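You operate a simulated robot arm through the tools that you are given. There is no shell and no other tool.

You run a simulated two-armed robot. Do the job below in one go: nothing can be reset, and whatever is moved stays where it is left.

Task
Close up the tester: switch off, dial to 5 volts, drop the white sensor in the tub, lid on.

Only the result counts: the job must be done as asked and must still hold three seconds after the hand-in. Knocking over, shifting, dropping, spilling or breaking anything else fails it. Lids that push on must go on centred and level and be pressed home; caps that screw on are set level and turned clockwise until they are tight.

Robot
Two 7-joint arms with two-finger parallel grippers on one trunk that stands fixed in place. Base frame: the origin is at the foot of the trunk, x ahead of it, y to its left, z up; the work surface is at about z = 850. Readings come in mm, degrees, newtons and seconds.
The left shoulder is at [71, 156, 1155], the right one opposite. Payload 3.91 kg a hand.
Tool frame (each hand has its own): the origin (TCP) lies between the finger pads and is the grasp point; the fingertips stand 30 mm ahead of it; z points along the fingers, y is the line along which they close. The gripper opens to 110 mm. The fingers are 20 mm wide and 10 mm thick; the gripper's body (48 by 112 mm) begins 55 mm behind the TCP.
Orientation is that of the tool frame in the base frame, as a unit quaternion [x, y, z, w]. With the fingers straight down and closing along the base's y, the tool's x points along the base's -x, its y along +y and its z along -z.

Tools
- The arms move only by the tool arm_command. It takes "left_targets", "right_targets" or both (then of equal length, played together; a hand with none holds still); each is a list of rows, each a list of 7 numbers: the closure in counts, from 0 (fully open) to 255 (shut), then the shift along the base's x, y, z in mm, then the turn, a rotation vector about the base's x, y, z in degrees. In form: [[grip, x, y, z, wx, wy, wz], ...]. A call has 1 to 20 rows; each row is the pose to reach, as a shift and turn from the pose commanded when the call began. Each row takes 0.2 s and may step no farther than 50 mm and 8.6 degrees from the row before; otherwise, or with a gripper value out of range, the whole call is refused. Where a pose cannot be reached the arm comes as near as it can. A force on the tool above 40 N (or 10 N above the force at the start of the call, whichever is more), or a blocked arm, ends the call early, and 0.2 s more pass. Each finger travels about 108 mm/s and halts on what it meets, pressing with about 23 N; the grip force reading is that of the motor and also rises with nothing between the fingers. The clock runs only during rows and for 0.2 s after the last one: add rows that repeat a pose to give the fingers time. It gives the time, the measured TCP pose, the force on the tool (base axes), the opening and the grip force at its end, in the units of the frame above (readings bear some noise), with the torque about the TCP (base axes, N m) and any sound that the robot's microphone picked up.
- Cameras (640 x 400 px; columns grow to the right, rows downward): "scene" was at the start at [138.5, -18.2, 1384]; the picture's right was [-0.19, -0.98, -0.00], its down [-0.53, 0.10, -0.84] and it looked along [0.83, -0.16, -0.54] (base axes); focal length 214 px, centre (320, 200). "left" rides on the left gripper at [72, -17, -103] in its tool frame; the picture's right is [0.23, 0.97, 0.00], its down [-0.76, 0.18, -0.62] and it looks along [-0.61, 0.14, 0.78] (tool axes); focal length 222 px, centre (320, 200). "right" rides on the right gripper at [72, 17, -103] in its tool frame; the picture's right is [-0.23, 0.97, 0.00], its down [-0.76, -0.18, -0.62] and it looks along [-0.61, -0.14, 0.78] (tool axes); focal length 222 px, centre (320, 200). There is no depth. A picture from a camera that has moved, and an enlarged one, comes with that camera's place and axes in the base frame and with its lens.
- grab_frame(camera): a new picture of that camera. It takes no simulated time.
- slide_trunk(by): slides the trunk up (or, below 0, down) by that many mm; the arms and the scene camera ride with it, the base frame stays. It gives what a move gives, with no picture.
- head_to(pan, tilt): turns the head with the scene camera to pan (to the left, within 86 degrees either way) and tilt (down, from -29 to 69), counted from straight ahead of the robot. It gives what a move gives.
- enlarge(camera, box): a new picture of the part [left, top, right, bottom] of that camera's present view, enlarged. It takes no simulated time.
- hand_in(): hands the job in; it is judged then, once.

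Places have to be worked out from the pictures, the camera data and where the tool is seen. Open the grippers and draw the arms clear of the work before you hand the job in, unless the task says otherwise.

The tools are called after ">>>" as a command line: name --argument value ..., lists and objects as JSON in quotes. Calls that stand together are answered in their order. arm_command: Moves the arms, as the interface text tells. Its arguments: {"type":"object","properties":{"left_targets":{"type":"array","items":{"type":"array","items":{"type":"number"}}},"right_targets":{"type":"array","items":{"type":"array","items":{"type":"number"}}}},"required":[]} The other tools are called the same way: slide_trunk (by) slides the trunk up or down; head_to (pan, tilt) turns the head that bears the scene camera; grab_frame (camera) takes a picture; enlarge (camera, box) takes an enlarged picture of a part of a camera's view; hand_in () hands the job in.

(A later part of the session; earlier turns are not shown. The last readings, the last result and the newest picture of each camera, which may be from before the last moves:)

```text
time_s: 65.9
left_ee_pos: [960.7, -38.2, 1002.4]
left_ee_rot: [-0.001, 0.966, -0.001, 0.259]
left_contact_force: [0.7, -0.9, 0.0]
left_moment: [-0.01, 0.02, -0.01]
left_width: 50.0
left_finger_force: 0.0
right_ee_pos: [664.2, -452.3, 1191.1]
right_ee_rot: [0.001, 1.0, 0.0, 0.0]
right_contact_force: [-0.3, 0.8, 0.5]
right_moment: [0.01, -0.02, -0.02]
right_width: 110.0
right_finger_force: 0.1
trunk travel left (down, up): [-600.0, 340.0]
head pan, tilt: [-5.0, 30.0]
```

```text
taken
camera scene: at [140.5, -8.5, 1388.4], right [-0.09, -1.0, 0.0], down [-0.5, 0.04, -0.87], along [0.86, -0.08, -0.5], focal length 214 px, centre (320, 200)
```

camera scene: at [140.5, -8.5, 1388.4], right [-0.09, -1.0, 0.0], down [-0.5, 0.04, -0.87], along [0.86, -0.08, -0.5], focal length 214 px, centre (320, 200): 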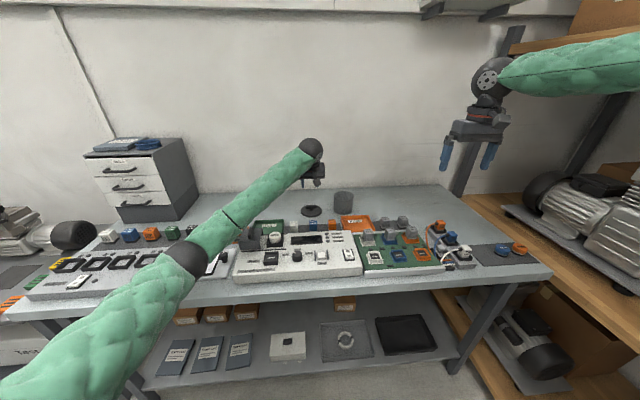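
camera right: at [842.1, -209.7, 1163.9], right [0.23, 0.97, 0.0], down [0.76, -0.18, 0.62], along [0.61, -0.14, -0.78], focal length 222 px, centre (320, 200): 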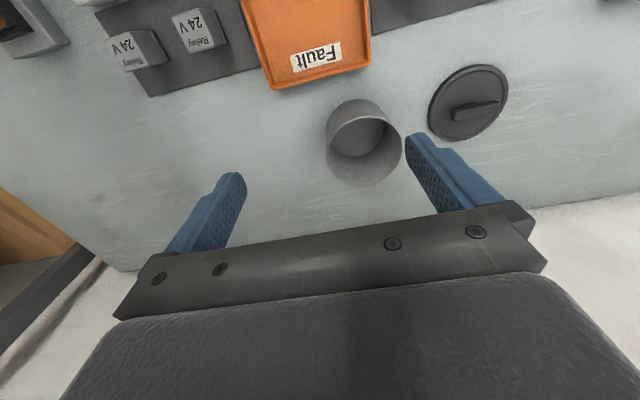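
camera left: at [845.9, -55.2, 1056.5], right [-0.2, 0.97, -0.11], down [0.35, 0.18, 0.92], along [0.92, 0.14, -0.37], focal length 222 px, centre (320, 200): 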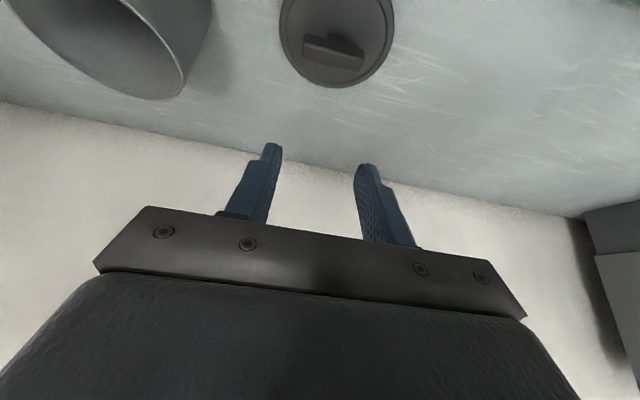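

The left hand reaches above the lid easily with a 30° lean. Now I test continuing to above the tub.

>>> arm_command --left_targets '[[139, 2, -30, 15, 0, 0, 0], [139, 4, -60, 25, 0, 0, 0], [139, 6, -90, 30, 0, 0, 0], [139, 8, -120, 30, 0, 0, 0], [139, 9, -150, 30, 0, 0, 0], [139, 9, -150, 30, 0, 0, 0]]'

>>> grab_frame --camera "left"

>>> grab_frame --camera "scene"

```text
time_s: 67.3
left_ee_pos: [969.9, -192.0, 1032.2]
left_ee_rot: [0.001, 0.966, -0.001, 0.258]
left_contact_force: [-0.1, -0.5, 0.6]
left_moment: [0.01, -0.01, 0.01]
left_width: 50.2
left_finger_force: 0.1
right_ee_pos: [664.5, -454.3, 1191.5]
right_ee_rot: [0.0, 1.0, 0.0, -0.001]
right_contact_force: [0.7, -0.9, -0.5]
right_moment: [-0.01, -0.01, 0.02]
right_width: 109.6
right_finger_force: 0.0
trunk travel left (down, up): [-600.0, 340.0]
head pan, tilt: [-5.0, 30.0]
```

```text
taken
camera left: at [854.9, -209.0, 1085.4], right [-0.2, 0.97, -0.11], down [0.35, 0.18, 0.92], along [0.92, 0.14, -0.38], focal length 222 px, centre (320, 200)
```

left: 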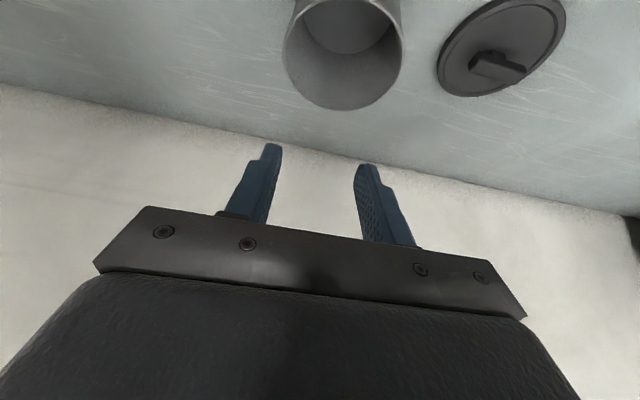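

```text
taken
camera scene: at [141.2, -9.8, 1387.7], right [-0.09, -1.0, 0.0], down [-0.5, 0.04, -0.87], along [0.86, -0.08, -0.5], focal length 214 px, centre (320, 200)
```

scene: 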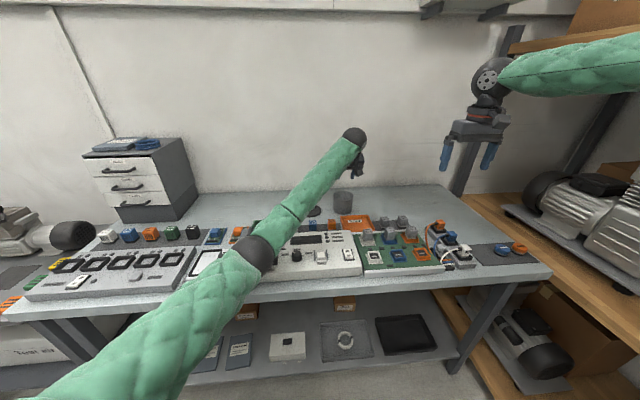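

The left hand also reaches above the tub, so it can do the sensor and the lid alone. I take close views of the tub and lid from here to refine their positions.

>>> enlarge --camera "left" --box '[264, 0, 424, 120]'

>>> enlarge --camera "left" --box '[424, 0, 584, 120]'

```text
3.33 times, centred on (344, 60) of left
camera zoom: at [854.9, -209.0, 1085.4], right [-0.2, 0.97, -0.11], down [0.35, 0.18, 0.92], along [0.92, 0.14, -0.38], focal length 740 px, centre (240, 667)
```

zoom: 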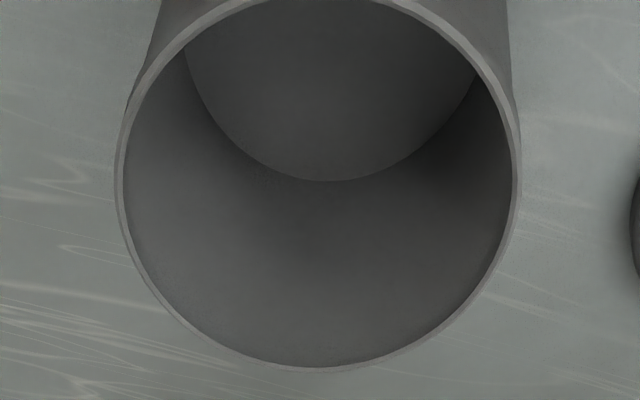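

```text
3.33 times, centred on (504, 60) of left
camera zoom: at [854.9, -209.0, 1085.4], right [-0.2, 0.97, -0.11], down [0.35, 0.18, 0.92], along [0.92, 0.14, -0.38], focal length 740 px, centre (-293, 667)
```

zoom: 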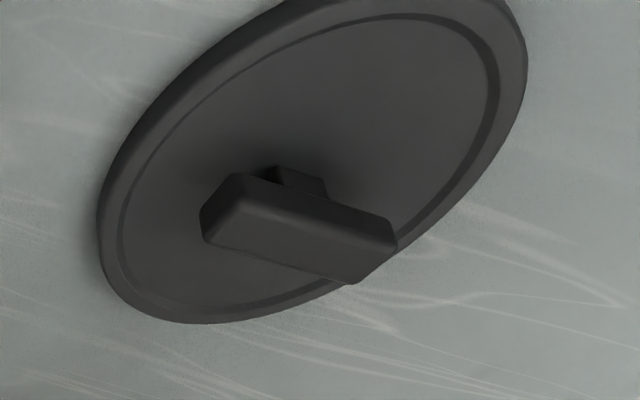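

Tub centre refined to about (972, -187) with outer radius about 45 mm. I raise the trunk 100 mm for more elbow clearance, then swing the left hand back to vertical near (880, 90), ready to retract to the sensor.

>>> slide_trunk --by 100

>>> arm_command --left_targets '[[139, -10, 36, 10, 0, 0, 0], [139, -22, 75, 20, 0, 0, 0], [139, -34, 115, 30, 0, 7.5, 0], [139, -47, 155, 40, 0, 15, 0], [139, -60, 195, 50, 0, 22.5, 0], [139, -75, 240, 60, 0, 30, 0], [139, -90, 282, 60, 0, 30, 0]]'

>>> grab_frame --camera "scene"

```text
time_s: 68.6
left_ee_pos: [969.6, -190.3, 1132.8]
left_ee_rot: [-0.001, 0.966, 0.0, 0.257]
left_contact_force: [-0.3, -0.2, -0.2]
left_moment: [0.02, -0.07, 0.01]
left_width: 50.0
left_finger_force: 0.1
right_ee_pos: [664.3, -453.8, 1292.1]
right_ee_rot: [0.001, 1.0, 0.0, -0.001]
right_contact_force: [-0.8, 1.5, -0.2]
right_moment: [0.0, -0.01, 0.03]
right_width: 109.9
right_finger_force: 0.1
trunk travel left (down, up): [-700.0, 240.0]
head pan, tilt: [-5.0, 30.0]
```

```text
time_s: 70.2
left_ee_pos: [879.0, 92.8, 1192.3]
left_ee_rot: [-0.001, 1.0, -0.001, -0.001]
left_contact_force: [-0.9, 0.2, 0.0]
left_moment: [-0.01, 0.0, -0.01]
left_width: 50.4
left_finger_force: 0.0
right_ee_pos: [664.0, -450.3, 1292.7]
right_ee_rot: [-0.001, 1.0, -0.001, 0.0]
right_contact_force: [-0.4, 0.7, 0.6]
right_moment: [-0.02, -0.02, 0.0]
right_width: 109.9
right_finger_force: 0.1
trunk travel left (down, up): [-700.0, 240.0]
head pan, tilt: [-5.0, 30.0]
```

```text
taken
camera scene: at [140.4, -6.1, 1488.4], right [-0.09, -1.0, 0.0], down [-0.5, 0.04, -0.87], along [0.86, -0.08, -0.5], focal length 214 px, centre (320, 200)
```

scene: 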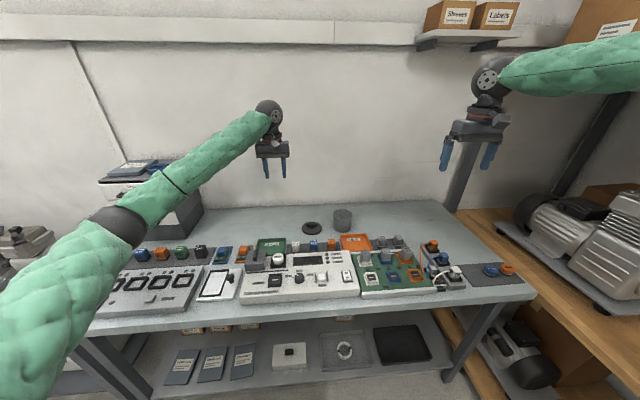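

Now I retract the vertical left hand to above the sensor at z ≈ 1050.

>>> arm_command --left_targets '[[139, -28, 0, -24, 0, 0, 0], [139, -56, 0, -48, 0, 0, 0], [139, -84, 0, -72, 0, 0, 0], [139, -112, 0, -96, 0, 0, 0], [139, -140, 0, -120, 0, 0, 0], [139, -165, 0, -142, 0, 0, 0], [139, -165, 0, -142, 0, 0, 0]]'

>>> grab_frame --camera "scene"

>>> grab_frame --camera "left"

>>> enlarge --camera "left" --box '[256, 60, 384, 160]'

```text
time_s: 71.8
left_ee_pos: [714.7, 91.4, 1049.9]
left_ee_rot: [-0.001, 1.0, 0.001, 0.0]
left_contact_force: [-0.1, -0.6, 0.4]
left_moment: [-0.02, 0.02, 0.0]
left_width: 50.3
left_finger_force: 0.0
right_ee_pos: [663.3, -452.2, 1291.5]
right_ee_rot: [0.0, 1.0, 0.0, -0.001]
right_contact_force: [1.0, -0.3, -0.6]
right_moment: [0.0, -0.01, -0.01]
right_width: 110.2
right_finger_force: 0.0
trunk travel left (down, up): [-700.0, 240.0]
head pan, tilt: [-5.0, 30.0]
```

```text
taken
camera scene: at [141.2, -9.2, 1488.3], right [-0.09, -1.0, 0.0], down [-0.5, 0.04, -0.87], along [0.86, -0.07, -0.5], focal length 214 px, centre (320, 200)
```

scene: 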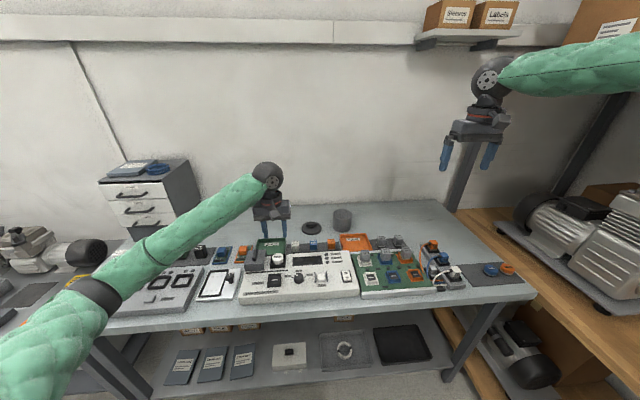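

```text
taken
camera left: at [641.8, 73.6, 1154.7], right [-0.23, 0.97, 0.0], down [0.76, 0.18, 0.62], along [0.61, 0.14, -0.78], focal length 222 px, centre (320, 200)
```

left: 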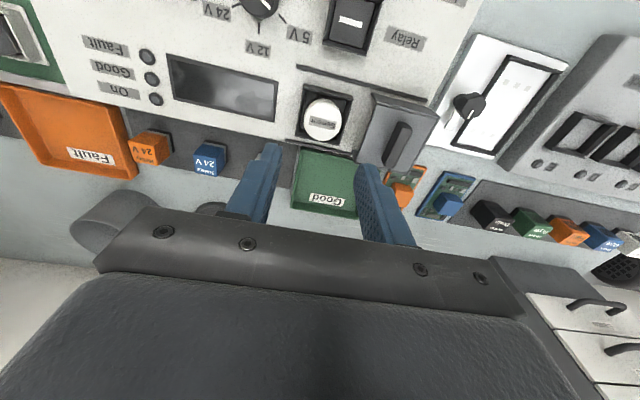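

```text
4.00 times, centred on (320, 110) of left
camera zoom: at [641.8, 73.6, 1154.7], right [-0.23, 0.97, 0.0], down [0.76, 0.18, 0.62], along [0.61, 0.14, -0.78], focal length 888 px, centre (320, 560)
```

zoom: 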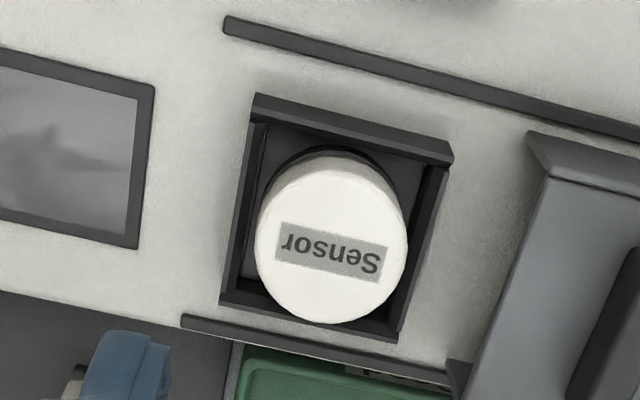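

The sensor's top centre appears near (720, 94.5). I shift over it and lower to z ≈ 985 to refine at close range.

>>> arm_command --left_targets '[[139, 3, 1.5, -20, 0, 0, 0], [139, 6, 3, -40, 0, 0, 0], [139, 6, 3, -62, 0, 0, 0], [139, 6, 3, -62, 0, 0, 0]]'

>>> enlarge --camera "left" --box '[240, 70, 400, 190]'

>>> grab_frame --camera "scene"

>>> enlarge --camera "scene" --box '[220, 200, 340, 300]'

```text
time_s: 72.8
left_ee_pos: [722.0, 94.9, 988.7]
left_ee_rot: [0.0, 1.0, 0.0, 0.0]
left_contact_force: [-0.1, -0.3, 0.2]
left_moment: [-0.02, -0.03, -0.02]
left_width: 50.4
left_finger_force: 0.0
right_ee_pos: [663.2, -452.0, 1291.7]
right_ee_rot: [0.001, 1.0, -0.001, 0.0]
right_contact_force: [-0.4, 0.3, 0.3]
right_moment: [-0.04, 0.0, 0.01]
right_width: 110.2
right_finger_force: 0.0
trunk travel left (down, up): [-700.0, 240.0]
head pan, tilt: [-5.0, 30.0]
```

```text
3.33 times, centred on (320, 130) of left
camera zoom: at [648.6, 77.5, 1093.6], right [-0.23, 0.97, 0.0], down [0.76, 0.18, 0.62], along [0.61, 0.14, -0.78], focal length 740 px, centre (320, 433)
```

zoom: 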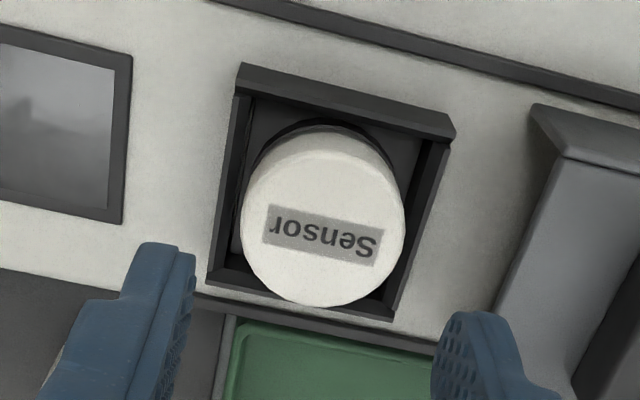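

```text
taken
camera scene: at [140.9, -9.1, 1488.3], right [-0.09, -1.0, 0.0], down [-0.5, 0.04, -0.87], along [0.86, -0.08, -0.5], focal length 214 px, centre (320, 200)
```

scene: 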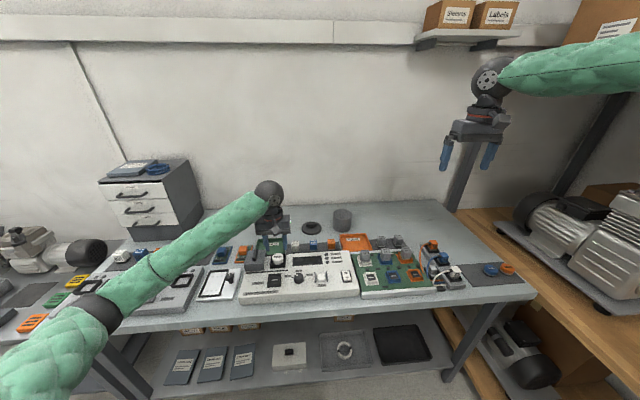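

```text
4.00 times, centred on (280, 250) of scene
camera zoom: at [140.9, -9.1, 1488.3], right [-0.09, -1.0, 0.0], down [-0.5, 0.04, -0.87], along [0.86, -0.08, -0.5], focal length 858 px, centre (480, 0)
```

zoom: 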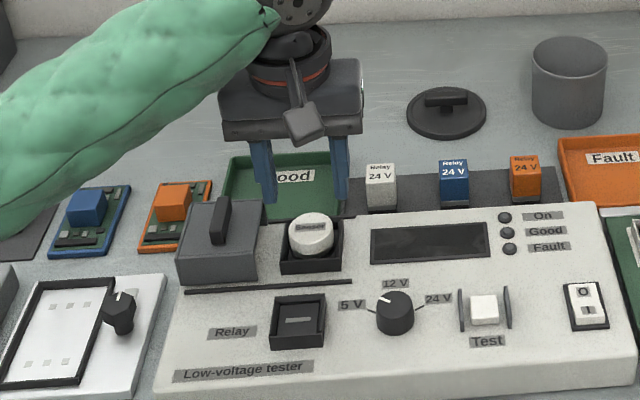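

The hand is centred on the sensor within 1 mm, the hood edge at y ≈ 138 clears the outer finger, and the socket walls top out near z 910. I descend until the fingertips are just above the walls.

>>> arm_command --left_targets '[[139, 0, 0.5, -20, 0, 0, 0], [139, 0, 0.5, -35, 0, 0, 0], [139, 0, 0.5, -41, 0, 0, 0], [139, 0, 0.5, -45, 0, 0, 0], [139, 0, 0.5, -45, 0, 0, 0]]'

>>> enlarge --camera "left" --box '[240, 100, 400, 220]'

>>> enlarge --camera "scene" --box '[250, 230, 314, 274]'

```text
time_s: 74.0
left_ee_pos: [719.3, 95.3, 943.8]
left_ee_rot: [-0.001, 1.0, 0.0, -0.001]
left_contact_force: [-0.2, 0.3, 0.0]
left_moment: [0.0, 0.03, 0.03]
left_width: 50.1
left_finger_force: 0.1
right_ee_pos: [664.1, -452.9, 1292.2]
right_ee_rot: [0.0, 1.0, -0.001, 0.0]
right_contact_force: [-0.8, -0.3, 0.1]
right_moment: [0.02, -0.01, 0.02]
right_width: 110.1
right_finger_force: 0.1
trunk travel left (down, up): [-700.0, 240.0]
head pan, tilt: [-5.0, 30.0]
```

```text
3.33 times, centred on (320, 160) of left
camera zoom: at [647.6, 78.6, 1048.4], right [-0.23, 0.97, 0.0], down [0.76, 0.18, 0.62], along [0.61, 0.14, -0.78], focal length 740 px, centre (320, 333)
```

zoom: 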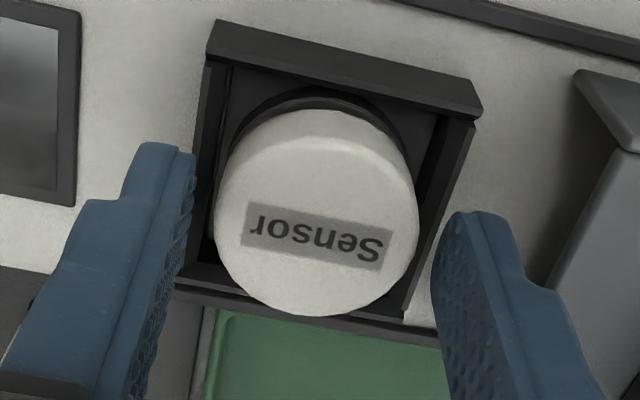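

```text
9.09 times, centred on (282, 252) of scene
camera zoom: at [140.9, -9.1, 1488.3], right [-0.09, -1.0, 0.0], down [-0.5, 0.04, -0.87], along [0.86, -0.07, -0.5], focal length 1950 px, centre (666, -273)
```

zoom: 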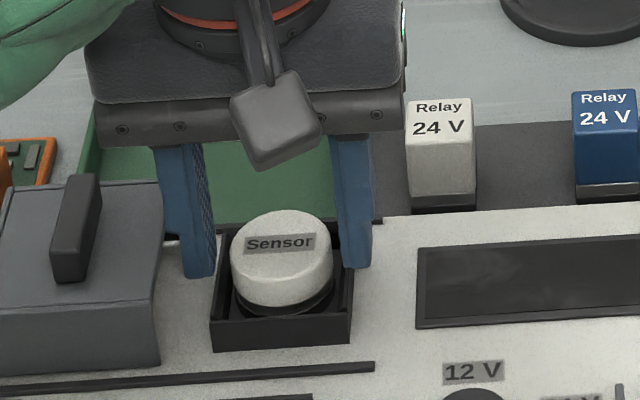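

Fingers straddle the sensor just above the socket walls with no contact. I lower 2 mm more and close the grip.

>>> arm_command --left_targets '[[139, 0, 0, -2, 0, 0, 0], [170, 0, 0, -2, 0, 0, 0], [220, 0, 0, -2, 0, 0, 0], [220, 0, 0, -2, 0, 0, 0]]'

>>> enlarge --camera "left" --box '[240, 100, 400, 220]'

```text
time_s: 75.0
left_ee_pos: [719.8, 95.6, 942.7]
left_ee_rot: [-0.001, 1.0, 0.001, -0.001]
left_contact_force: [0.8, 0.8, -0.2]
left_moment: [0.01, 0.02, 0.03]
left_width: 38.5
left_finger_force: 23.0
right_ee_pos: [663.2, -453.1, 1291.9]
right_ee_rot: [0.0, 1.0, 0.0, 0.001]
right_contact_force: [-0.2, 0.1, -0.2]
right_moment: [-0.02, -0.04, -0.03]
right_width: 109.8
right_finger_force: 0.1
trunk travel left (down, up): [-700.0, 240.0]
head pan, tilt: [-5.0, 30.0]
```

```text
3.33 times, centred on (320, 160) of left
camera zoom: at [647.9, 78.4, 1046.5], right [-0.23, 0.97, 0.0], down [0.76, 0.18, 0.62], along [0.61, 0.14, -0.78], focal length 740 px, centre (320, 333)
```

zoom: 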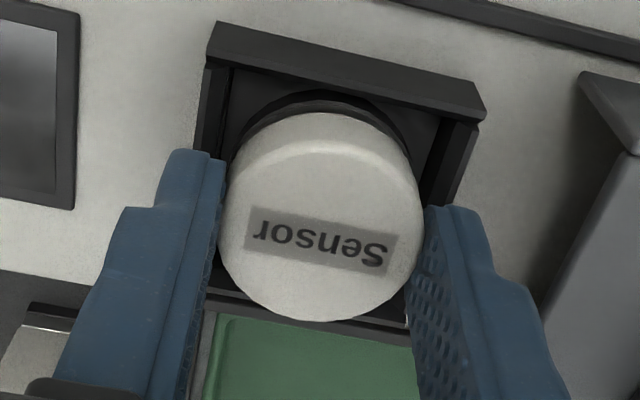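

Gripped at 38.5 mm. I pull the sensor straight up slowly.

>>> arm_command --left_targets '[[220, 0, 0, 3, 0, 0, 0], [220, 0, 0, 6, 0, 0, 0], [220, 0, 0, 10, 0, 0, 0], [220, 0, 0, 16, 0, 0, 0], [220, 0, 0, 25, 0, 0, 0], [220, 0, 0, 40, 0, 0, 0], [220, 0, 0, 40, 0, 0, 0]]'

>>> grab_frame --camera "left"

>>> enlarge --camera "scene" --box '[240, 210, 320, 275]'

```text
time_s: 76.6
left_ee_pos: [720.0, 95.2, 982.5]
left_ee_rot: [0.0, 1.0, 0.0, 0.0]
left_contact_force: [-0.2, -0.1, -0.8]
left_moment: [0.01, 0.0, -0.01]
left_width: 38.3
left_finger_force: 22.7
right_ee_pos: [664.5, -452.6, 1292.3]
right_ee_rot: [0.0, 1.0, 0.0, 0.0]
right_contact_force: [-0.9, -0.9, 0.3]
right_moment: [0.03, 0.0, 0.01]
right_width: 110.0
right_finger_force: 0.0
trunk travel left (down, up): [-700.0, 240.0]
head pan, tilt: [-5.0, 30.0]
```

```text
taken
camera left: at [647.8, 78.1, 1086.5], right [-0.23, 0.97, 0.0], down [0.76, 0.18, 0.62], along [0.61, 0.14, -0.78], focal length 222 px, centre (320, 200)
```

left: 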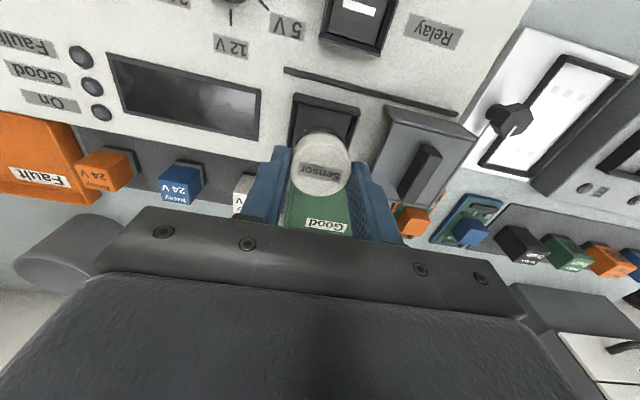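

```text
6.15 times, centred on (280, 242) of scene
camera zoom: at [141.1, -8.9, 1488.3], right [-0.09, -1.0, 0.0], down [-0.5, 0.04, -0.87], along [0.86, -0.08, -0.5], focal length 1320 px, centre (566, -62)
```

zoom: 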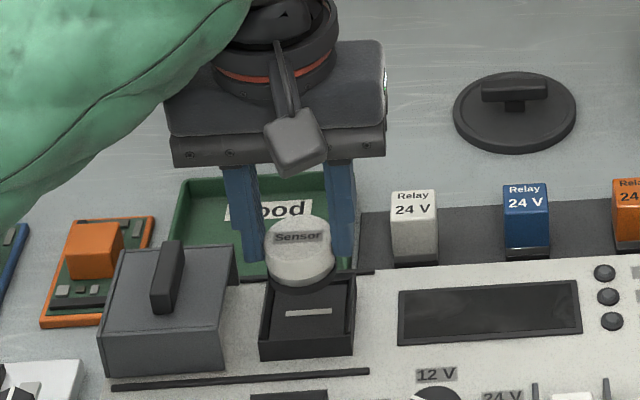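

The sensor is out and firmly held. I carry it up and outward over the empty part of the bench.

>>> arm_command --left_targets '[[220, 0, 0, 25, 0, 0, 0], [220, 8, 0, 55, 0, 0, 0], [220, 30, 0, 85, 0, 0, 0], [220, 58, -5, 110, 0, 0, 0], [220, 90, -10, 135, 0, 0, 0], [220, 120, -20, 155, 0, 0, 0], [220, 148, -30, 168, 0, 0, 0], [220, 165, -40, 175, 0, 0, 0], [220, 165, -40, 175, 0, 0, 0]]'

>>> arm_command --left_targets '[[220, 8, -25, -5, 0, -6, 0], [220, 16, -55, -10, 0, -12, 0], [220, 24, -85, -20, 0, -18, 0], [220, 34, -115, -30, 0, -24, 0], [220, 46, -145, -45, 0, -30, 0], [220, 58, -175, -60, 0, -30, 0], [220, 70, -205, -80, 0, -30, 0], [220, 78, -230, -100, 0, -30, 0], [220, 82, -242, -118, 0, -30, 0], [220, 82, -242, -118, 0, -30, 0]]'

>>> grab_frame --camera "left"

>>> grab_frame --camera "scene"

```text
time_s: 78.6
left_ee_pos: [885.9, 55.9, 1157.2]
left_ee_rot: [-0.002, 1.0, 0.001, 0.0]
left_contact_force: [-0.2, 0.6, 0.2]
left_moment: [-0.01, 0.02, 0.03]
left_width: 38.7
left_finger_force: 23.0
right_ee_pos: [665.1, -452.7, 1291.8]
right_ee_rot: [0.0, 1.0, 0.0, 0.0]
right_contact_force: [0.0, 0.0, 0.1]
right_moment: [0.0, -0.02, -0.01]
right_width: 109.9
right_finger_force: 0.1
trunk travel left (down, up): [-700.0, 240.0]
head pan, tilt: [-5.0, 30.0]
```

```text
time_s: 80.8
left_ee_pos: [968.4, -187.1, 1037.4]
left_ee_rot: [0.0, 0.966, 0.0, 0.259]
left_contact_force: [-0.2, -0.4, 0.3]
left_moment: [0.01, -0.02, 0.0]
left_width: 38.8
left_finger_force: 23.0
right_ee_pos: [663.6, -453.3, 1291.9]
right_ee_rot: [0.0, 1.0, -0.001, -0.001]
right_contact_force: [0.0, 0.3, 0.5]
right_moment: [-0.03, 0.02, 0.02]
right_width: 110.0
right_finger_force: 0.1
trunk travel left (down, up): [-700.0, 240.0]
head pan, tilt: [-5.0, 30.0]
```

```text
taken
camera left: at [853.0, -204.3, 1092.7], right [-0.2, 0.97, -0.11], down [0.35, 0.18, 0.92], along [0.92, 0.14, -0.37], focal length 222 px, centre (320, 200)
```

left: 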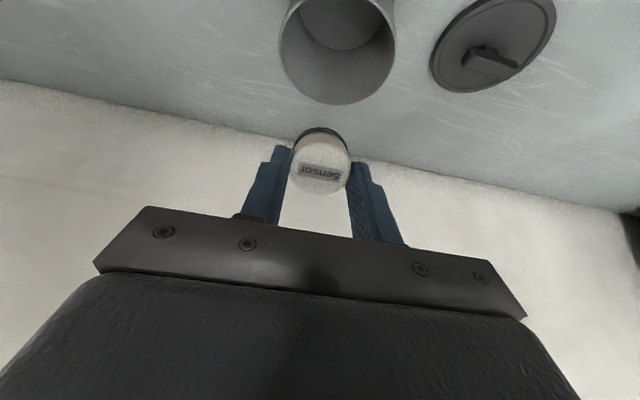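

```text
taken
camera scene: at [140.9, -9.0, 1488.3], right [-0.09, -1.0, 0.0], down [-0.5, 0.04, -0.87], along [0.86, -0.08, -0.5], focal length 214 px, centre (320, 200)
```

scene: 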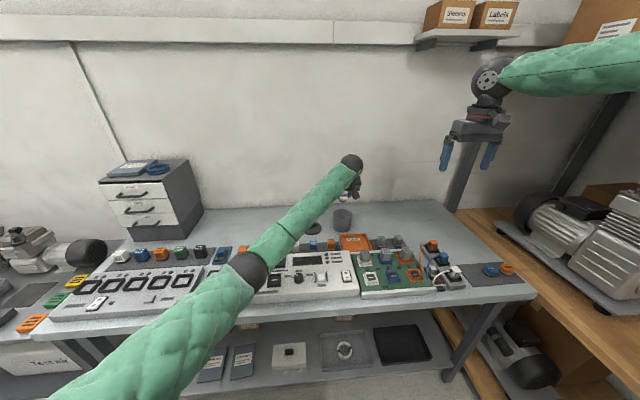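

Holding above the tub; I zoom to measure the rim's exact place relative to the hand.

>>> enlarge --camera "left" --box '[258, 0, 418, 120]'

>>> enlarge --camera "scene" --box '[290, 170, 400, 260]'

```text
3.33 times, centred on (338, 60) of left
camera zoom: at [853.0, -204.3, 1092.7], right [-0.2, 0.97, -0.11], down [0.35, 0.18, 0.92], along [0.92, 0.14, -0.37], focal length 740 px, centre (260, 667)
```

zoom: 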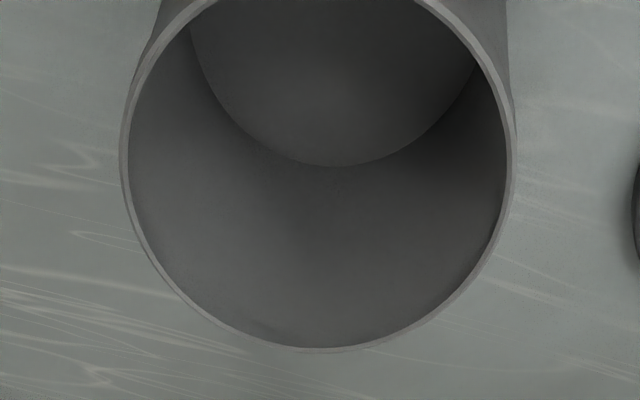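

```text
4.44 times, centred on (345, 215) of scene
camera zoom: at [140.9, -9.0, 1488.3], right [-0.09, -1.0, 0.0], down [-0.5, 0.04, -0.87], along [0.86, -0.08, -0.5], focal length 953 px, centre (209, 133)
```

zoom: 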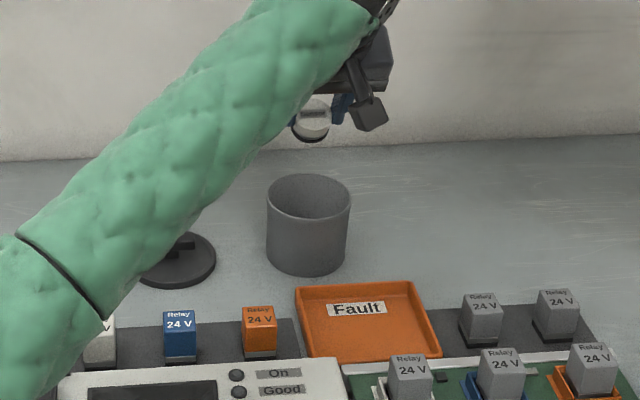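

The tub centre is at (972, -187). I lower the sensor into the tub, offset slightly so both the leaned fingers and sensor clear the walls.

>>> arm_command --left_targets '[[220, -3, 0, -25, 0, 0, 0], [220, -3, 0, -50, 0, 0, 0], [220, -3, 0, -72, 0, 0, 0], [220, -3, 0, -72, 0, 0, 0]]'

>>> grab_frame --camera "left"

>>> enlarge --camera "scene" --box '[310, 190, 374, 240]'

```text
time_s: 81.8
left_ee_pos: [965.0, -187.2, 965.8]
left_ee_rot: [-0.001, 0.966, 0.0, 0.26]
left_contact_force: [-0.2, -0.1, -0.4]
left_moment: [0.02, 0.0, -0.03]
left_width: 38.5
left_finger_force: 22.8
right_ee_pos: [663.7, -453.1, 1291.0]
right_ee_rot: [0.001, 1.0, 0.0, 0.0]
right_contact_force: [0.1, 1.1, 0.0]
right_moment: [0.04, -0.02, 0.01]
right_width: 109.9
right_finger_force: 0.0
trunk travel left (down, up): [-700.0, 240.0]
head pan, tilt: [-5.0, 30.0]
```

```text
taken
camera left: at [851.0, -204.3, 1020.1], right [-0.2, 0.97, -0.11], down [0.35, 0.18, 0.92], along [0.92, 0.14, -0.37], focal length 222 px, centre (320, 200)
```

left: 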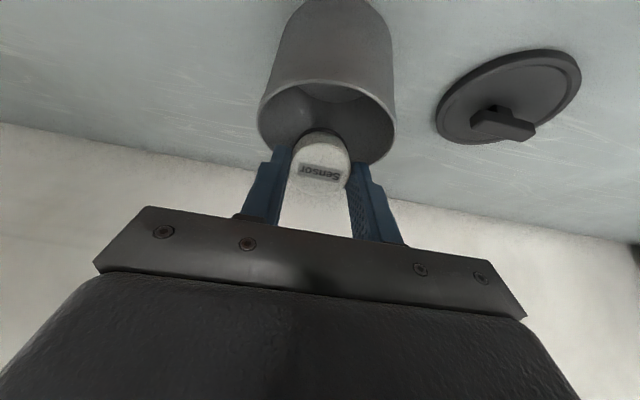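

```text
8.00 times, centred on (342, 215) of scene
camera zoom: at [140.9, -9.1, 1488.3], right [-0.09, -1.0, 0.0], down [-0.5, 0.04, -0.87], along [0.86, -0.07, -0.5], focal length 1716 px, centre (144, 80)
```

zoom: 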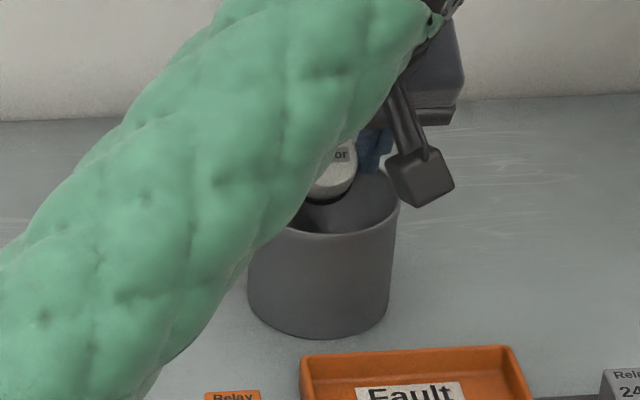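

Alignment looks right with the sensor entering the tub. I continue down the last 43 mm slowly.

>>> arm_command --left_targets '[[220, 0, 0, -15, 0, 0, 0], [220, 0, 0, -28, 0, 0, 0], [220, 0, 0, -37, 0, 0, 0], [220, 0, 0, -43, 0, 0, 0], [220, 0, 0, -43, 0, 0, 0]]'

>>> enlarge --camera "left" --box '[220, 60, 420, 220]'

```text
time_s: 83.0
left_ee_pos: [963.9, -186.6, 922.5]
left_ee_rot: [-0.001, 0.966, 0.001, 0.259]
left_contact_force: [-1.1, -0.5, -0.1]
left_moment: [0.0, -0.02, 0.01]
left_width: 38.5
left_finger_force: 22.7
right_ee_pos: [663.4, -452.6, 1292.1]
right_ee_rot: [0.0, 1.0, 0.0, 0.0]
right_contact_force: [0.3, -0.1, 0.3]
right_moment: [0.03, 0.02, 0.03]
right_width: 110.1
right_finger_force: 0.1
trunk travel left (down, up): [-700.0, 240.0]
head pan, tilt: [-5.0, 30.0]
```

```text
2.50 times, centred on (320, 140) of left
camera zoom: at [850.3, -203.7, 977.0], right [-0.2, 0.97, -0.11], down [0.35, 0.18, 0.92], along [0.92, 0.14, -0.37], focal length 555 px, centre (320, 350)
```

zoom: 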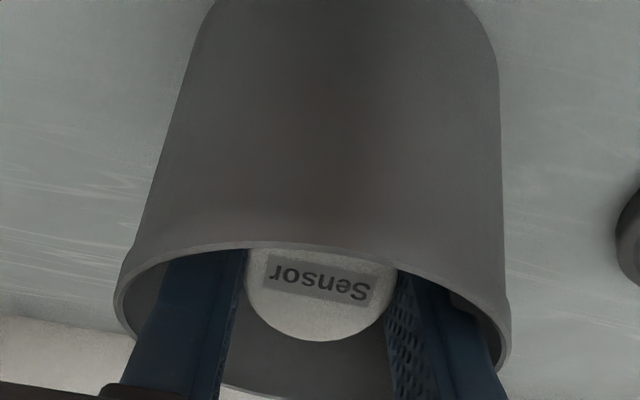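

The sensor is well inside the tub with no contact. I open the grip just enough to let it go and wait.

>>> arm_command --left_targets '[[185, 0, 0, 0, 0, 0, 0], [165, 0, 0, 0, 0, 0, 0], [150, 0, 0, 0, 0, 0, 0], [150, 0, 0, 0, 0, 0, 0], [150, 0, 0, 0, 0, 0, 0]]'

>>> enlarge --camera "left" --box '[220, 60, 420, 220]'

```text
time_s: 84.2
left_ee_pos: [963.8, -185.8, 923.0]
left_ee_rot: [-0.001, 0.966, 0.0, 0.259]
left_contact_force: [3.3, -0.4, 3.7]
left_moment: [0.04, 0.03, 0.0]
left_width: 42.5
left_finger_force: 0.0
right_ee_pos: [664.8, -453.7, 1291.8]
right_ee_rot: [0.0, 1.0, 0.0, 0.0]
right_contact_force: [-1.1, -0.1, -0.2]
right_moment: [0.01, 0.0, -0.02]
right_width: 110.3
right_finger_force: 0.1
trunk travel left (down, up): [-700.0, 240.0]
head pan, tilt: [-5.0, 30.0]
```

```text
2.50 times, centred on (320, 140) of left
camera zoom: at [850.3, -203.8, 977.5], right [-0.2, 0.97, -0.11], down [0.35, 0.18, 0.92], along [0.92, 0.14, -0.37], focal length 555 px, centre (320, 350)
```

zoom: 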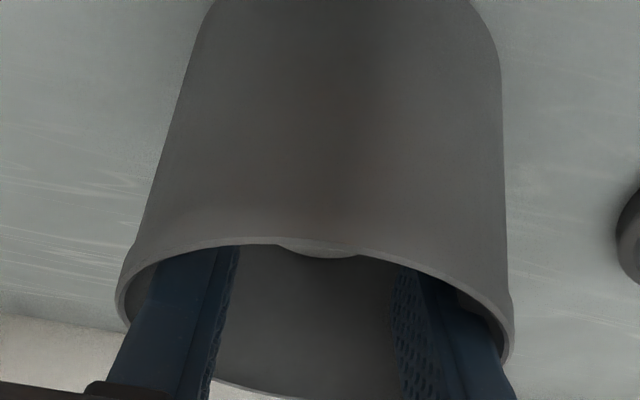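

The sensor has dropped, but a finger is lightly touching the tub wall (about 5 N). I close slightly to relieve that before lifting.

>>> arm_command --left_targets '[[165, 0, 0, 0, 0, 0, 0], [180, 0, 0, 0, 0, 0, 0], [180, 0, 0, 0, 0, 0, 0]]'

>>> enlarge --camera "left" --box '[220, 60, 420, 220]'

```text
time_s: 85.0
left_ee_pos: [964.9, -185.8, 922.3]
left_ee_rot: [-0.001, 0.966, 0.0, 0.259]
left_contact_force: [0.6, -0.4, -1.0]
left_moment: [0.01, -0.04, -0.02]
left_width: 32.0
left_finger_force: 0.1
right_ee_pos: [664.1, -453.4, 1291.5]
right_ee_rot: [0.001, 1.0, 0.0, 0.0]
right_contact_force: [0.5, 0.4, 0.2]
right_moment: [0.05, 0.02, 0.0]
right_width: 110.0
right_finger_force: 0.1
trunk travel left (down, up): [-700.0, 240.0]
head pan, tilt: [-5.0, 30.0]
```

```text
2.50 times, centred on (320, 140) of left
camera zoom: at [850.3, -203.8, 977.0], right [-0.2, 0.97, -0.11], down [0.35, 0.18, 0.92], along [0.92, 0.14, -0.37], focal length 555 px, centre (320, 350)
```

zoom: 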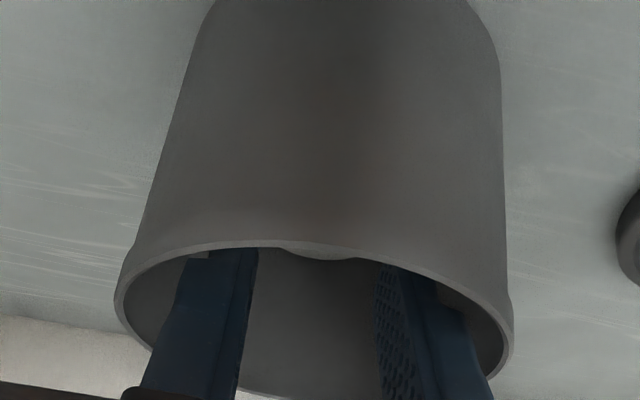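

The contact force is gone. I lift the hand straight up out of the tub.

>>> arm_command --left_targets '[[180, 0, 0, 12, 0, 0, 0], [180, 0, 0, 28, 0, 0, 0], [180, 0, 0, 50, 0, 0, 0], [180, 0, 0, 80, 0, 0, 0], [180, 0, 0, 112, 0, 0, 0], [180, 0, 0, 112, 0, 0, 0]]'

>>> grab_frame --camera "left"

>>> enlarge --camera "left" --box '[258, 0, 418, 120]'

>>> enlarge --camera "left" --box '[424, 0, 584, 120]'

```text
time_s: 86.4
left_ee_pos: [964.9, -188.0, 1036.4]
left_ee_rot: [-0.001, 0.966, 0.0, 0.258]
left_contact_force: [-0.4, 0.1, 0.1]
left_moment: [0.01, 0.01, 0.0]
left_width: 32.5
left_finger_force: 0.2
right_ee_pos: [663.8, -453.4, 1292.4]
right_ee_rot: [0.0, 1.0, 0.0, -0.001]
right_contact_force: [0.1, 0.8, -0.1]
right_moment: [-0.01, 0.04, 0.0]
right_width: 109.9
right_finger_force: 0.0
trunk travel left (down, up): [-700.0, 240.0]
head pan, tilt: [-5.0, 30.0]
```

```text
taken
camera left: at [851.0, -204.8, 1090.6], right [-0.2, 0.97, -0.11], down [0.35, 0.18, 0.92], along [0.92, 0.14, -0.38], focal length 222 px, centre (320, 200)
```

left: 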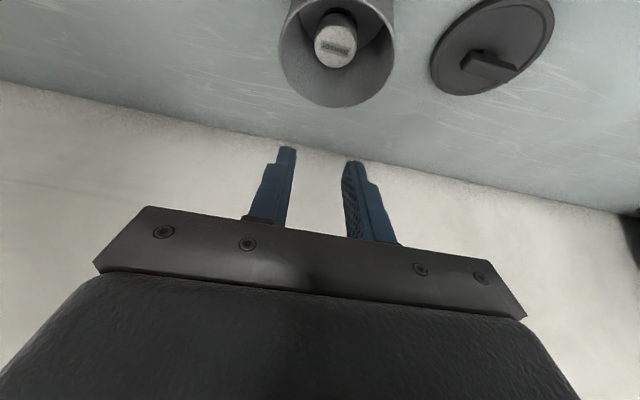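

```text
3.33 times, centred on (338, 60) of left
camera zoom: at [851.0, -204.8, 1090.6], right [-0.2, 0.97, -0.11], down [0.35, 0.18, 0.92], along [0.92, 0.14, -0.38], focal length 740 px, centre (260, 667)
```

zoom: 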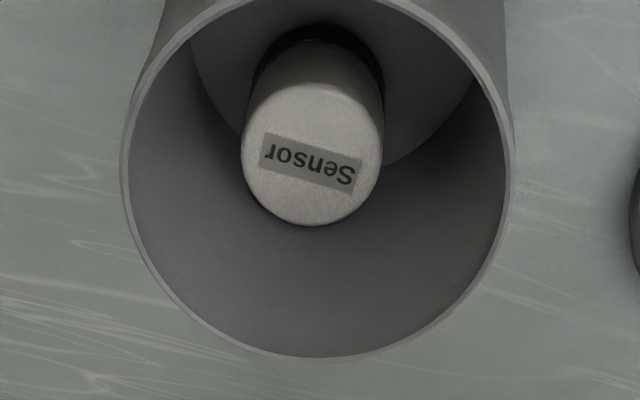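

```text
3.33 times, centred on (504, 60) of left
camera zoom: at [851.0, -204.8, 1090.6], right [-0.2, 0.97, -0.11], down [0.35, 0.18, 0.92], along [0.92, 0.14, -0.38], focal length 740 px, centre (-293, 667)
```

zoom: 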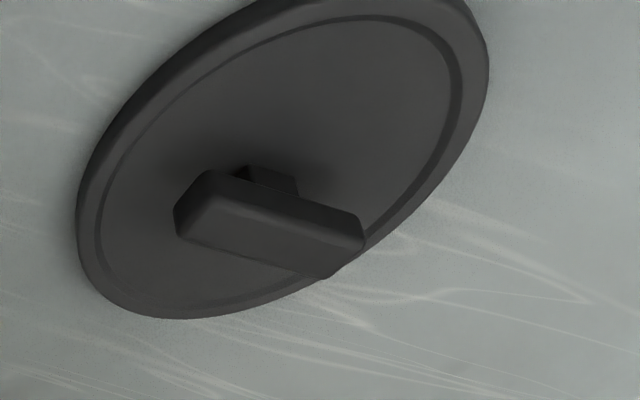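

The sensor lies upright in the tub, which is still at about (971, -187). Next I move the left hand (30° lean, opened to 75 mm) to above the lid's handle for a close look.

>>> arm_command --left_targets '[[150, -2, 25, 5, 0, 0, 0], [110, -5, 60, 0, 0, 0, 0], [81, -8, 95, -10, 0, 0, 0], [81, -11, 125, -25, 0, 0, 0], [81, -14, 147, -36, 0, 0, 0], [81, -14, 147, -36, 0, 0, 0]]'

>>> grab_frame --camera "left"

>>> enlarge --camera "left" --box '[240, 0, 400, 110]'

>>> enlarge --camera "scene" --box '[270, 180, 370, 260]'

```text
time_s: 87.8
left_ee_pos: [950.0, -39.0, 999.5]
left_ee_rot: [0.0, 0.966, 0.0, 0.258]
left_contact_force: [-0.1, 0.1, -0.3]
left_moment: [-0.01, 0.03, 0.01]
left_width: 74.8
left_finger_force: 0.1
right_ee_pos: [663.9, -453.0, 1290.8]
right_ee_rot: [0.0, 1.0, 0.0, 0.0]
right_contact_force: [0.5, 0.2, 0.0]
right_moment: [0.02, 0.01, 0.01]
right_width: 110.0
right_finger_force: 0.1
trunk travel left (down, up): [-700.0, 240.0]
head pan, tilt: [-5.0, 30.0]
```

```text
taken
camera left: at [835.8, -56.6, 1054.2], right [-0.2, 0.97, -0.11], down [0.35, 0.18, 0.92], along [0.92, 0.14, -0.37], focal length 222 px, centre (320, 200)
```

left: 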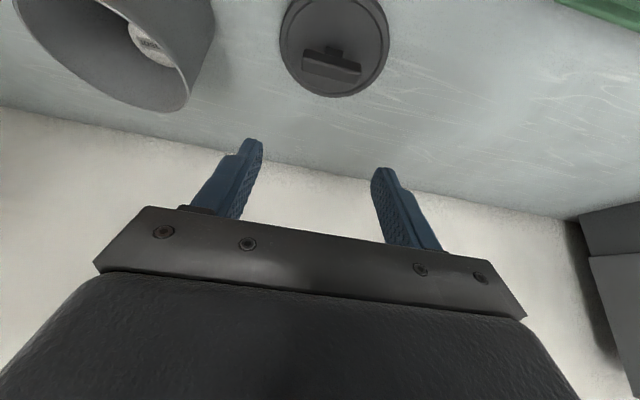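

```text
3.64 times, centred on (320, 55) of left
camera zoom: at [835.8, -56.6, 1054.2], right [-0.2, 0.97, -0.11], down [0.35, 0.18, 0.92], along [0.92, 0.14, -0.37], focal length 808 px, centre (320, 727)
```

zoom: 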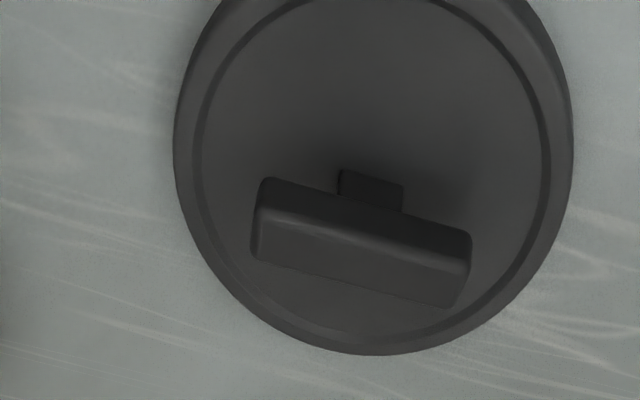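

```text
5.00 times, centred on (320, 220) of scene
camera zoom: at [140.9, -9.6, 1488.3], right [-0.09, -1.0, 0.0], down [-0.5, 0.04, -0.87], along [0.86, -0.07, -0.5], focal length 1072 px, centre (320, 100)
```

zoom: 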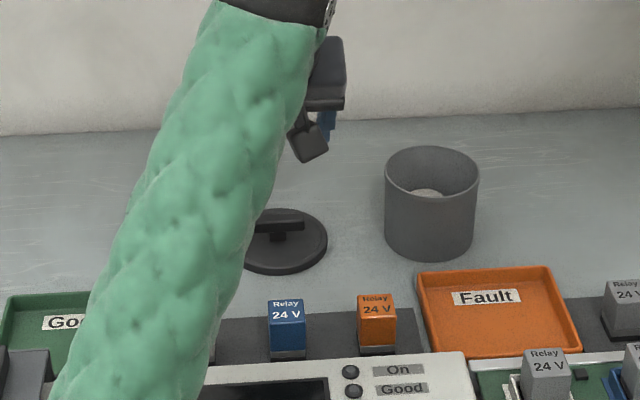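

The handle bar spans y -64 to -15 at x ≈ 968 (top z ≈ 883), with lid centre about (968.5, -40). I shift 8 mm forward and lower partway, then check again.

>>> arm_command --left_targets '[[81, 4, 0, -20, 0, 0, 0], [81, 8, 0, -40, 0, 0, 0], [81, 8, 0, -60, 0, 0, 0], [81, 8, 0, -60, 0, 0, 0]]'

>>> enlarge --camera "left" --box '[220, 40, 420, 180]'

```text
time_s: 89.0
left_ee_pos: [952.9, -40.2, 980.4]
left_ee_rot: [0.0, 0.959, -0.004, 0.282]
left_contact_force: [-0.7, -0.1, -0.6]
left_moment: [-0.02, -0.03, -0.01]
left_width: 75.0
left_finger_force: 0.0
right_ee_pos: [646.9, -453.2, 1299.8]
right_ee_rot: [0.0, 1.0, 0.0, 0.007]
right_contact_force: [0.0, -0.4, 0.7]
right_moment: [-0.01, 0.0, -0.03]
right_width: 109.8
right_finger_force: 0.0
trunk travel left (down, up): [-700.0, 240.0]
head pan, tilt: [-5.0, 30.0]
stopped in row 4 (left hand): the arm was blocked; the commanded pose is now the measured one
```

```text
2.86 times, centred on (320, 110) of left
camera zoom: at [835.1, -57.9, 1029.1], right [-0.19, 0.97, -0.13], down [0.3, 0.18, 0.94], along [0.93, 0.14, -0.33], focal length 635 px, centre (320, 457)
```

zoom: 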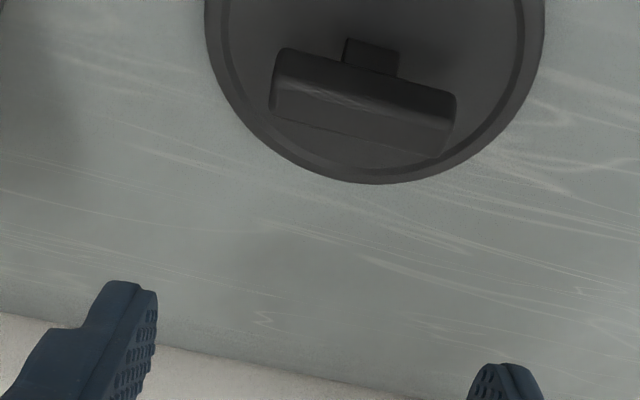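

The arm was blocked (the trunk got pushed), so something on the arm is touching. I back off up right away.

>>> arm_command --left_targets '[[81, -2, 0, 12, 0, 0, 0], [81, -4, 0, 25, 0, 1, 0], [81, -6, 0, 40, 0, 2.5, 0], [81, -6, 0, 50, 0, 2.5, 0]]'

>>> head_to --pan 20 --tilt 40

>>> grab_frame --camera "scene"

```text
time_s: 90.0
left_ee_pos: [955.6, -40.6, 1012.3]
left_ee_rot: [-0.001, 0.968, -0.001, 0.251]
left_contact_force: [-0.3, 1.1, -0.5]
left_moment: [-0.03, 0.03, -0.01]
left_width: 75.1
left_finger_force: 0.1
right_ee_pos: [660.7, -453.6, 1292.3]
right_ee_rot: [0.001, 1.0, 0.0, 0.0]
right_contact_force: [0.7, -0.5, -0.5]
right_moment: [0.01, -0.05, -0.01]
right_width: 110.1
right_finger_force: 0.0
trunk travel left (down, up): [-700.0, 240.0]
head pan, tilt: [-5.0, 30.0]
```

```text
time_s: 90.9
left_ee_pos: [957.2, -40.8, 1010.6]
left_ee_rot: [-0.001, 0.968, -0.001, 0.25]
left_contact_force: [0.3, 1.0, -0.3]
left_moment: [0.0, 0.03, 0.01]
left_width: 75.1
left_finger_force: 0.0
right_ee_pos: [663.8, -453.8, 1291.4]
right_ee_rot: [0.001, 1.0, -0.001, -0.001]
right_contact_force: [-0.1, -0.1, 0.6]
right_moment: [0.01, 0.0, 0.0]
right_width: 110.1
right_finger_force: 0.1
trunk travel left (down, up): [-700.0, 240.0]
head pan, tilt: [20.0, 40.0]
```

```text
taken
camera scene: at [130.9, 27.8, 1472.9], right [0.34, -0.94, 0.0], down [-0.6, -0.22, -0.77], along [0.72, 0.26, -0.64], focal length 214 px, centre (320, 200)
```

scene: 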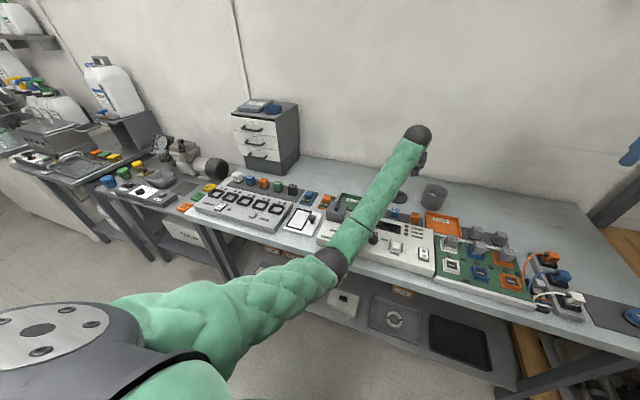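

The elbow had swung straight down below the arm and was pushing near the table's front edge. I check that nothing on the bench moved.

>>> enlarge --camera "scene" --box '[270, 170, 450, 300]'

>>> enlarge --camera "scene" --box '[180, 150, 340, 260]'

```text
3.08 times, centred on (360, 235) of scene
camera zoom: at [130.9, 27.8, 1472.9], right [0.34, -0.94, 0.0], down [-0.6, -0.22, -0.77], along [0.72, 0.26, -0.64], focal length 660 px, centre (197, 92)
```

zoom: 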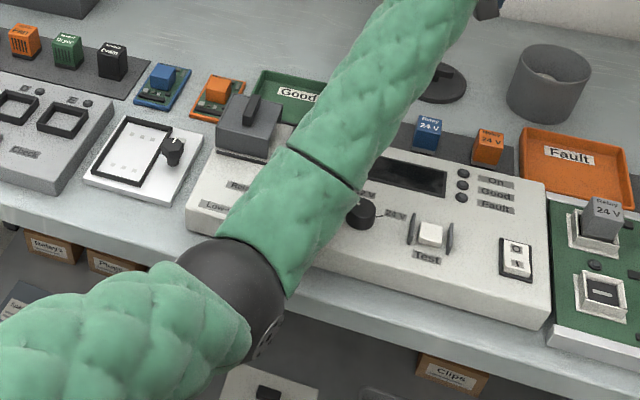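

```text
3.64 times, centred on (260, 205) of scene
camera zoom: at [130.9, 27.8, 1472.9], right [0.34, -0.94, 0.0], down [-0.6, -0.22, -0.77], along [0.72, 0.26, -0.64], focal length 780 px, centre (538, 182)
```

zoom: 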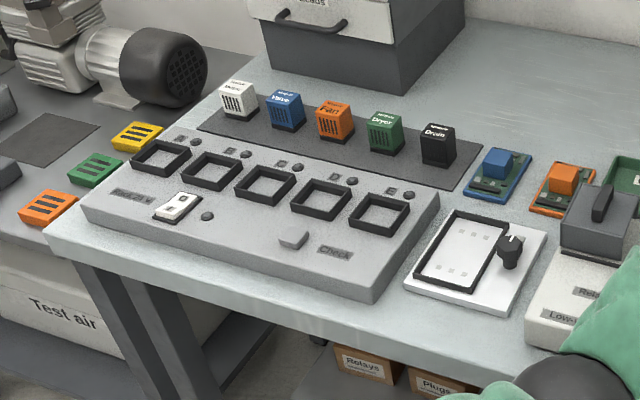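

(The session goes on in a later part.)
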